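You operate a simulated robot arm through the tools that you are given. There is no shell and no other tool. Be economical: measure what you need, move in short steps, check, and stop when the job is done.

Carry out the task below with a simulated robot arm. There is one attempt and no reset: what you move stays moved.

TASK
Put one of the blue bearings from the wood bench top on the silver plate there.
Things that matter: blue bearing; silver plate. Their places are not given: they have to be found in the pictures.

It is judged by the outcome, as a careful person would: the job done as asked, and still so three seconds after it is handed in. It fails if anything else is knocked over, pushed out of place, dropped, spilled or broken.

THE ROBOT
A 7-joint arm with a two-finger parallel gripper, fixed in place. Base frame: the origin is at the foot of the arm, x ahead of it, y to its left, z up; the work surface is at about z = 870. Lengths are in mm, angles in degrees, forces in N, time in s.
With the tool pointing down near the work surface it reaches from about 300 to 700 mm from the base axis. Its first joint turns from -66.0 to 66.0 degrees. Payload 1.57 kg.
Tool frame: the origin (TCP) lies between the finger pads and is the grasp point; the fingertips stand 30 mm ahead of it; z points along the fingers, y is the line along which they close. The gripper opens to 110 mm. The fingers are 24 mm wide and 12 mm thick; the gripper's body (48 by 112 mm) begins 78 mm behind the TCP.
Orientation is told as [roll, pitch, yaw] about the base's x, y, z axes, in that order, counted from this pose: with the fingers straight down and closing along the base's y, the tool's x points along the base's -x, its y along +y and its z along -z.

THE INTERFACE
- The arm moves only by the tool step_arm. Its argument "increments" is a list of rows, each a list of 7 numbers: the shift along the tool's x, y, z in mm, then the turn, a rotation vector about the tool's x, y, z in degrees, then the gripper command, from -1 (shut) to 1 (fully open), values between in proportion. In form: [[dx, dy, dz, rx, ry, rz, grip], ...]. A call has 1 to 10 rows; each row is the pose to reach, as a shift and turn from the pose commanded when the call began, along the tool's axes at that moment. A row lasts 0.2 s, in which the tool goes at most 50 mm and 8.6 degrees; a call with a longer step from one row to the next is refused whole, and so is a gripper value outside its range. A pose out of reach is approached as far as the arm can. The call stops where the force on the tool passes 40 N (or 10 N more than at its start, if that is more) or the arm is blocked; 0.2 s more then pass. The fingers move at their own pace (about 108 mm/s each) and stop on an object; they squeeze with about 32 N. The grip force told is the motor's: it shows also when the fingers shut on nothing. Time passes only in rows, and 0.2 s behind the last, so rows that repeat a pose let the fingers close. It gives the time, the measured TCP pose, the force on the tool (base axes), the opening and the grip force at its end, in the units of the frame above (readings bear some noise), and new pictures: "pictures" is both (left out), scene, wrist or none.
- Cameras (640 x 400 px; columns grow to the right, rows downward): "scene" is fixed at [165.8, -397.4, 1394]; the picture's right is [0.75, -0.67, 0.00], its down [-0.44, -0.50, -0.75] and it looks along [0.50, 0.56, -0.66] (base axes); focal length 313 px, centre (320, 200). "wrist" rides on the gripper at [-36, 0, -80] in the tool frame; the picture's right is [0.00, -1.00, 0.00], its down [0.97, 0.00, -0.24] and it looks along [0.24, 0.00, 0.97] (tool axes); focal length 218 px, centre (320, 200).
- point_at(camera, pixels): for up to 12 pixels [column, row] of the newest picture of that camera ("zoom" is the newest enlarged one), the place [x, y, z] in the base frame of the surface seen there, good to about 2 mm. No time passes.
- enlarge(camera, box): a new picture of the part [left, top, right, bottom] of that camera's present view, enlarged. No time passes.
- close_job(): hands the job in; it is judged then, once.

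Work in short steps. Measure before you move; look again where a grasp or a placing could have gone wrong, and mend it. You have 60 turns and 100 pictures in all, the two below and enlarged ones among them. Open the gripper and draw the arm clear of the work before you hand the job in, unless the task says otherwise; then end with one line.

The tools are called after "Emit:" as name(argument=value, ...) on one line, values as JSON. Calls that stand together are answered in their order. step_arm: Moves the arm, as the interface text tells. Its arguments: {"type":"object","properties":{"increments":{"type":"array","items":{"type":"array","items":{"type":"number"}}},"pictures":{"type":"string","enum":["both","scene","wrist","none"]}},"required":["increments"]} The other tools are called the same way: point_at (camera, pixels) gives the place of the surface under pixels of a picture; enlarge (camera, box) takes an enlarged picture of a part of a camera's view; close_job () hands the job in.

At the start:

```text
time: 0.0
tool_pos: [348.8, -157.4, 1103.8]
tool_rot: [0.0, 0.0, 0.0]
force: [0.3, 0.4, -0.7]
grip_width: 110.2
gripper_force: 0.0
```

scene: 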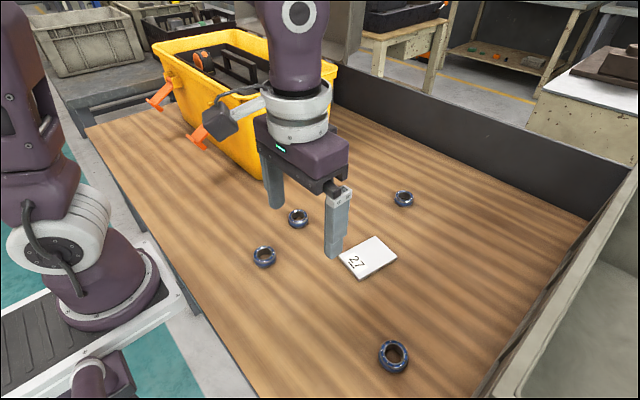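
wrist: 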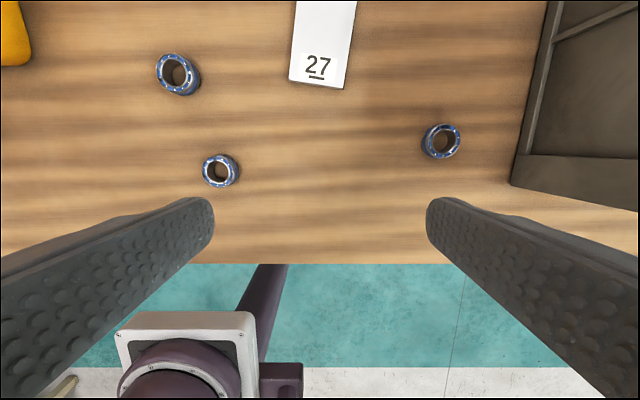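

The pictures show four bearings and a plate marked 27. I'll enlarge the scene and measure them.

Emit:
enlarge(camera="scene", box=[220, 170, 440, 390])

Emit:
point_at(camera="scene", pixels=[[264, 247], [264, 264], [253, 256], [275, 256], [298, 211], [298, 226], [338, 256], [376, 236], [397, 262], [353, 278], [367, 257], [300, 290]])

Emit:
point_at(camera="wrist", pixels=[[204, 171], [221, 154], [240, 172], [221, 187], [422, 140], [442, 124], [461, 142], [440, 158], [178, 54], [178, 95], [289, 80], [343, 87]])

```text
1.82 times, centred on (330, 280) of scene
```

zoom: 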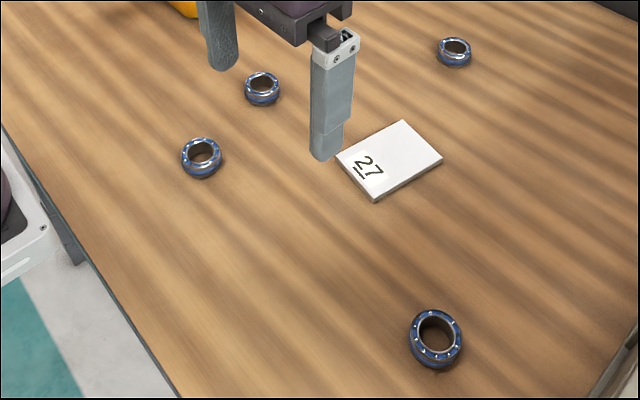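

```text
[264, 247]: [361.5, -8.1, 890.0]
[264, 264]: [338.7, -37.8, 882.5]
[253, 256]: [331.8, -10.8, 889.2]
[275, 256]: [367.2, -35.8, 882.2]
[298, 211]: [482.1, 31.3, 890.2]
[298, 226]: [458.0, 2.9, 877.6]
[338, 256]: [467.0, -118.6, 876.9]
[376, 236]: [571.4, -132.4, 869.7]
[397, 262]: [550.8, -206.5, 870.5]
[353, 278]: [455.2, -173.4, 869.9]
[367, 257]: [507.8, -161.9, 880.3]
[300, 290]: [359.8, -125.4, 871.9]
```

```text
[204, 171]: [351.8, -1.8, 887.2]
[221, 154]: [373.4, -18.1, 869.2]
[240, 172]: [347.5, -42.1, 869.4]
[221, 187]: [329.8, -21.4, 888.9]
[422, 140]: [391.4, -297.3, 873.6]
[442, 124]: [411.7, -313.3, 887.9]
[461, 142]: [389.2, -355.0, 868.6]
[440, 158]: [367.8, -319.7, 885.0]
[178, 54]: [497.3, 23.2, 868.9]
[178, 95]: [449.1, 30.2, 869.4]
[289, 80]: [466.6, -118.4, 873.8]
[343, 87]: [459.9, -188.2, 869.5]
```

I'll take the bearing near (349, -21), which has clear space around it. First I move above it and look from the wrist.

Emit:
step_arm(increments=[[0, 45, 20, 0, 0, 0, 1], [0, 90, 40, 0, 0, 0, 1], [0, 136, 70, 0, 0, 0, 1], [0, 136, 100, 0, 0, 0, 1], [0, 136, 100, 0, 0, 0, 1]])

```text
refused: row 3 steps farther than a row can; nothing moved
```

Emit:
step_arm(increments=[[0, 45, 15, 0, 0, 0, 1], [0, 90, 30, 0, 0, 0, 1], [0, 136, 45, 0, 0, 0, 1], [0, 136, 90, 0, 0, 0, 1], [0, 136, 100, 0, 0, 0, 1], [0, 136, 100, 0, 0, 0, 1]])

```text
time: 1.4
tool_pos: [347.7, -22.7, 1003.4]
tool_rot: [0.1, -0.1, 0.0]
force: [0.2, 0.6, 0.4]
grip_width: 109.7
gripper_force: 0.1
```

scene: 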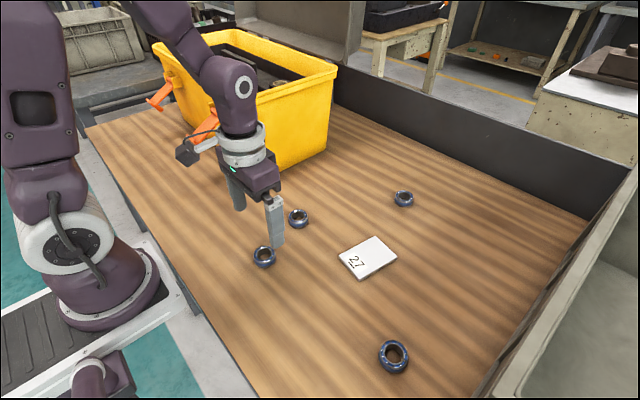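
wrist: 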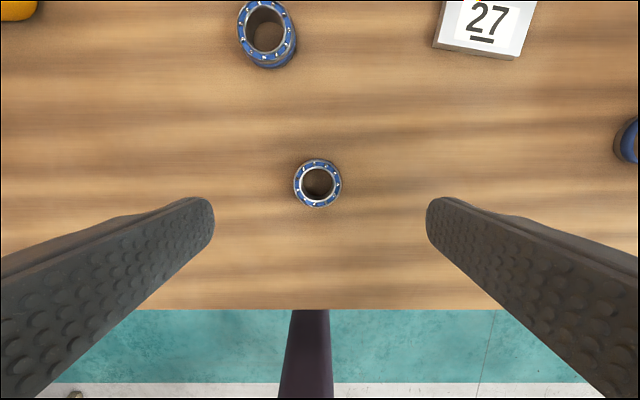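

Emit:
point_at(camera="wrist", pixels=[[297, 184], [338, 184], [317, 163], [317, 204], [317, 184], [380, 184]])

Emit:
point_at(camera="scene", pixels=[[340, 253], [375, 238], [395, 261], [356, 277], [368, 257], [383, 250]])

```text
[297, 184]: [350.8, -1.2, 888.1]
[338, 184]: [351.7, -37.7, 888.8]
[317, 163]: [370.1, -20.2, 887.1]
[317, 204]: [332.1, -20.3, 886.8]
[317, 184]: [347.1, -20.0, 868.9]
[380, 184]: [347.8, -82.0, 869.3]
```

```text
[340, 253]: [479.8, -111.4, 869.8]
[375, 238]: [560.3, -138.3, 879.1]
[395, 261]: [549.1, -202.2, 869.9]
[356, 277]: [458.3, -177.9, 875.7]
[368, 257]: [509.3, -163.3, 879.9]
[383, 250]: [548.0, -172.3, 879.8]
```

Bearing centre is about (351, -19.5) with its top at 889. I'll descend to TCP z≈903 and close.

Emit:
step_arm(increments=[[-3, 2.5, 40, 0, 0, 0, 1], [-3, 2.5, 75, 0, 0, 0, 1], [-3, 2.5, 92, 0, 0, 0, 1], [-3, 2.5, 100, 0, 0, 0, 1], [-3, 2.5, 100, 0, 0, 0, 1], [-3, 2.5, 100, 0, 0, 0, -1], [-3, 2.5, 100, 0, 0, 0, -1], [-3, 2.5, 100, 0, 0, 0, -1], [-3, 2.5, 100, 0, 0, 0, -1]])

```text
time: 3.4
tool_pos: [352.4, -19.6, 901.9]
tool_rot: [0.0, 0.0, 0.0]
force: [-0.3, 1.7, -0.2]
grip_width: 42.8
gripper_force: 32.0
```

scene: 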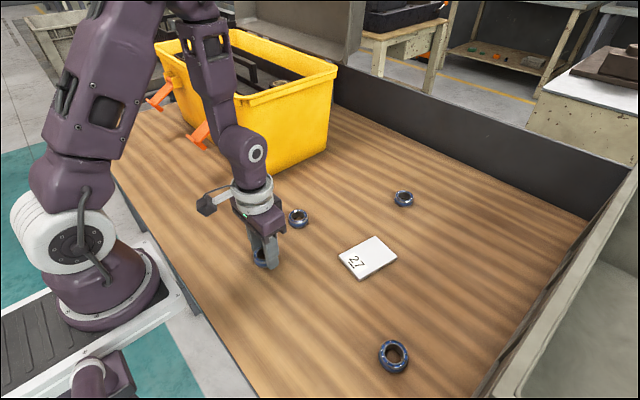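
wrist: 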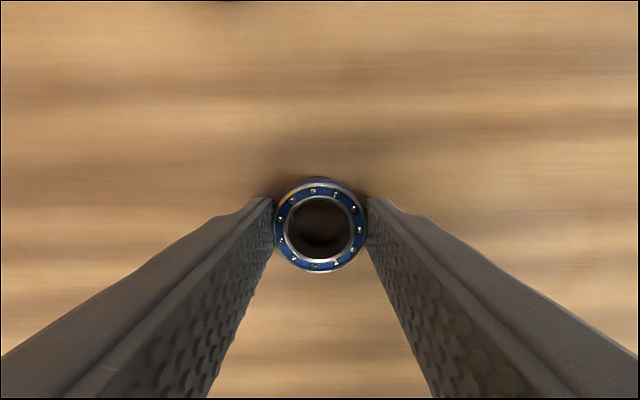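

The bearing is held at 42.8 mm. I'll lift it, carry it over the plate at about (510, -161), and look.

Emit:
step_arm(increments=[[0, 0, -30, 0, 0, 0, -1], [0, 0, -70, 0, 0, 0, -1], [-26, -23.5, -80, 0, 0, 0, -1], [-53, -47, -80, 0, 0, 0, -1], [-79, -70.5, -80, 0, 0, 0, -1], [-105, -94, -80, 0, 0, 0, -1], [-132, -118, -80, 0, 0, 0, -1], [-158, -141, -80, 0, 0, 0, -1], [-158, -141, -80, 0, 0, 0, -1]])

```text
time: 5.4
tool_pos: [508.3, -163.0, 981.8]
tool_rot: [0.0, 0.0, 0.0]
force: [0.4, -0.7, -1.1]
grip_width: 42.8
gripper_force: 31.7
```

scene: 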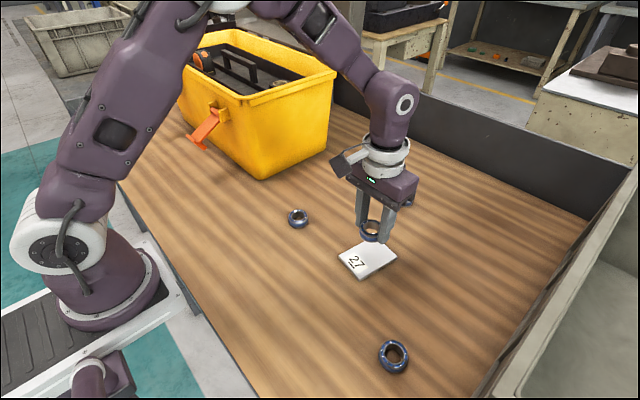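
wrist: 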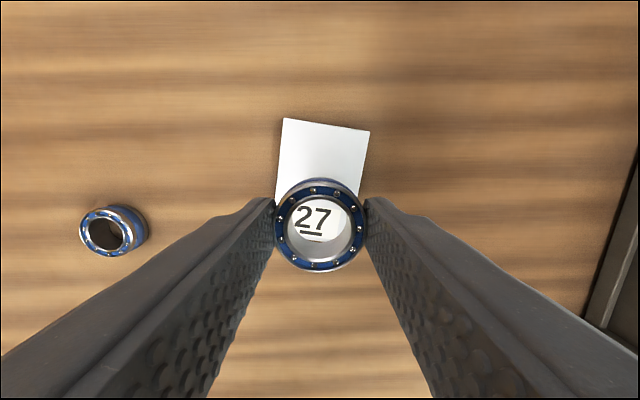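

Emit:
point_at(camera="wrist", pixels=[[284, 121], [367, 133], [277, 190], [358, 188], [320, 160]])

```text
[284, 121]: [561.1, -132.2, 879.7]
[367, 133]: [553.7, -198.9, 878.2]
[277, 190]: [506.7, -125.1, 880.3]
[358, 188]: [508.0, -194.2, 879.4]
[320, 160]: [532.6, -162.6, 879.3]
```

Plate centre is about (510, -160) with its top at 879.5. I'll lower to just above contact.

Emit:
step_arm(increments=[[-2, 3, 30, 0, 0, 0, -1], [-2, 3, 55, 0, 0, 0, -1], [-2, 3, 65, 0, 0, 0, -1], [-2, 3, 69, 0, 0, 0, -1], [-2, 3, 69, 0, 0, 0, -1]])

```text
time: 6.6
tool_pos: [512.4, -157.4, 914.5]
tool_rot: [0.0, 0.0, 0.0]
force: [0.5, 0.0, -0.6]
grip_width: 42.9
gripper_force: 32.0
```

scene: 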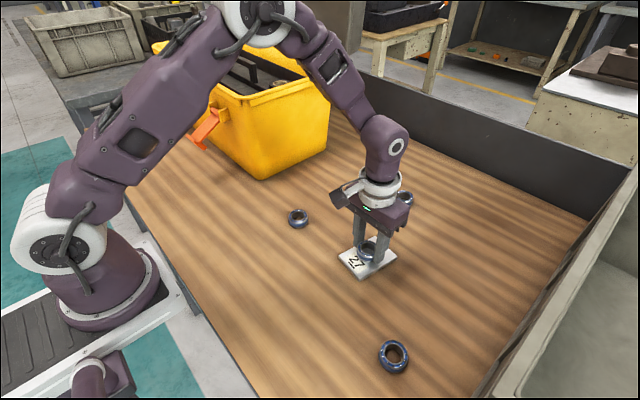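
wrist: 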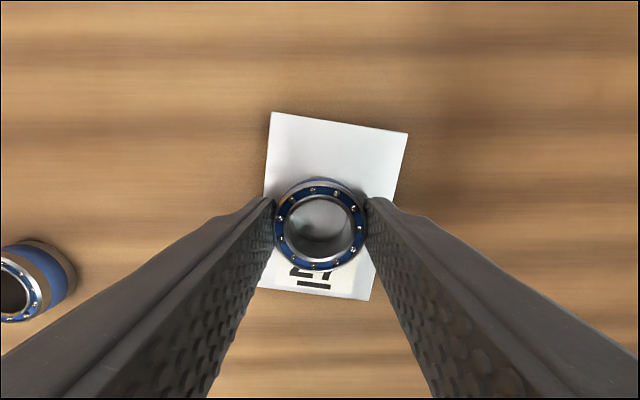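

Still about 2 mm above the plate with no contact force. I'll lower in 1 mm steps.

Emit:
step_arm(increments=[[0, 0, 1, 0, 0, 0, -1], [0, 0, 2, 0, 0, 0, -1], [0, 0, 2, 0, 0, 0, -1]], pictures="none")

```text
time: 7.4
tool_pos: [510.3, -157.1, 912.6]
tool_rot: [0.0, 0.0, -0.1]
force: [0.4, -0.2, -1.4]
grip_width: 42.8
gripper_force: 31.7
```

Emit:
step_arm(increments=[[0, 0, 1, 0, 0, 0, -1], [0, 0, 1, 0, 0, 0, -1]], pictures="none")

```text
time: 8.0
tool_pos: [511.4, -157.3, 912.3]
tool_rot: [0.1, 0.0, -0.1]
force: [0.6, -0.5, 1.4]
grip_width: 43.0
gripper_force: 31.5
```

Emit:
step_arm(increments=[[0, 0, 0.7, 0, 0, 0, -1], [0, 0, 0.7, 0, 0, 0, -1]], pictures="none")

Emit:
enlarge(camera="scene", box=[320, 210, 420, 290])

```text
time: 8.6
tool_pos: [509.3, -156.6, 912.7]
tool_rot: [-0.1, -0.1, 0.0]
force: [-3.8, -1.1, 20.2]
grip_width: 42.9
gripper_force: 32.5
```

```text
5.00 times, centred on (370, 250) of scene
```

zoom: 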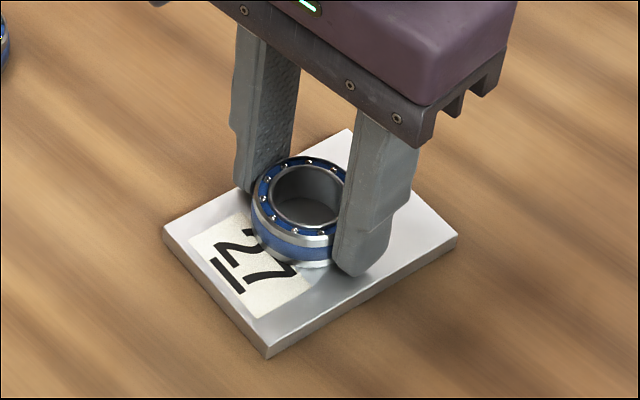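

Contact: 20 N upward, and the bearing is seated on the plate. I'll back off 0.5 mm, open partway, and rise.

Emit:
step_arm(increments=[[0, 0, -0.5, 0, 0, 0, -1], [0, 0, -0.5, 0, 0, 0, 0.1], [0, 0, -0.5, 0, 0, 0, 0.3], [0, 0, -0.5, 0, 0, 0, 0.3], [0, 0, -30, 0, 0, 0, 0.3], [0, 0, -75, 0, 0, 0, 0.3], [0, 0, -120, 0, 0, 0, 0.3], [0, 0, -150, 0, 0, 0, 0.3]])

```text
time: 10.4
tool_pos: [511.6, -155.6, 1060.4]
tool_rot: [0.0, 0.0, 0.0]
force: [0.5, 0.5, -0.2]
grip_width: 71.6
gripper_force: 0.1
```

scene: 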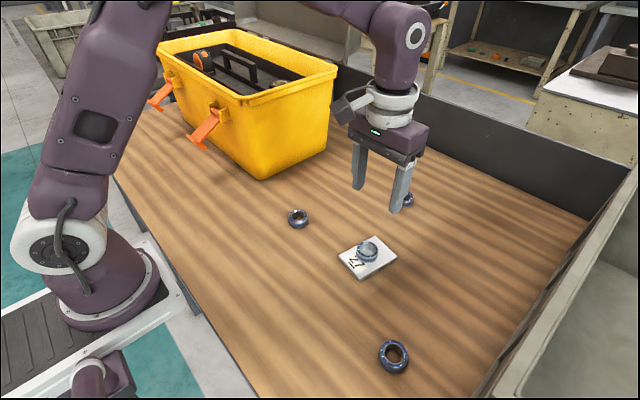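
wrist: 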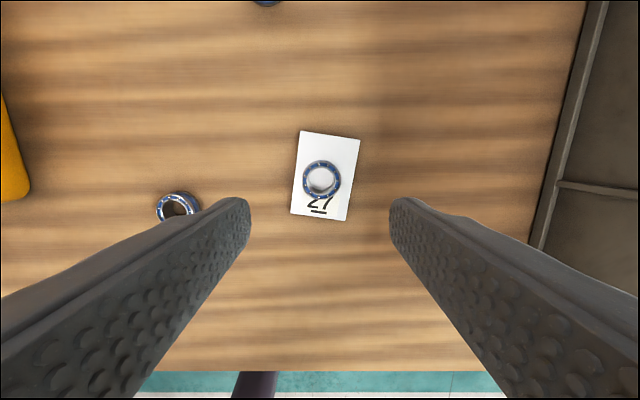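

The bearing sits flat on the plate, the arm is clear, and the other bearings haven't moved, so I'm handing the job in.

Emit:
close_job()

```text
The job is handed in.
```

One blue bearing now rests near the middle of the silver plate, with the gripper open and raised clear and nothing else disturbed.
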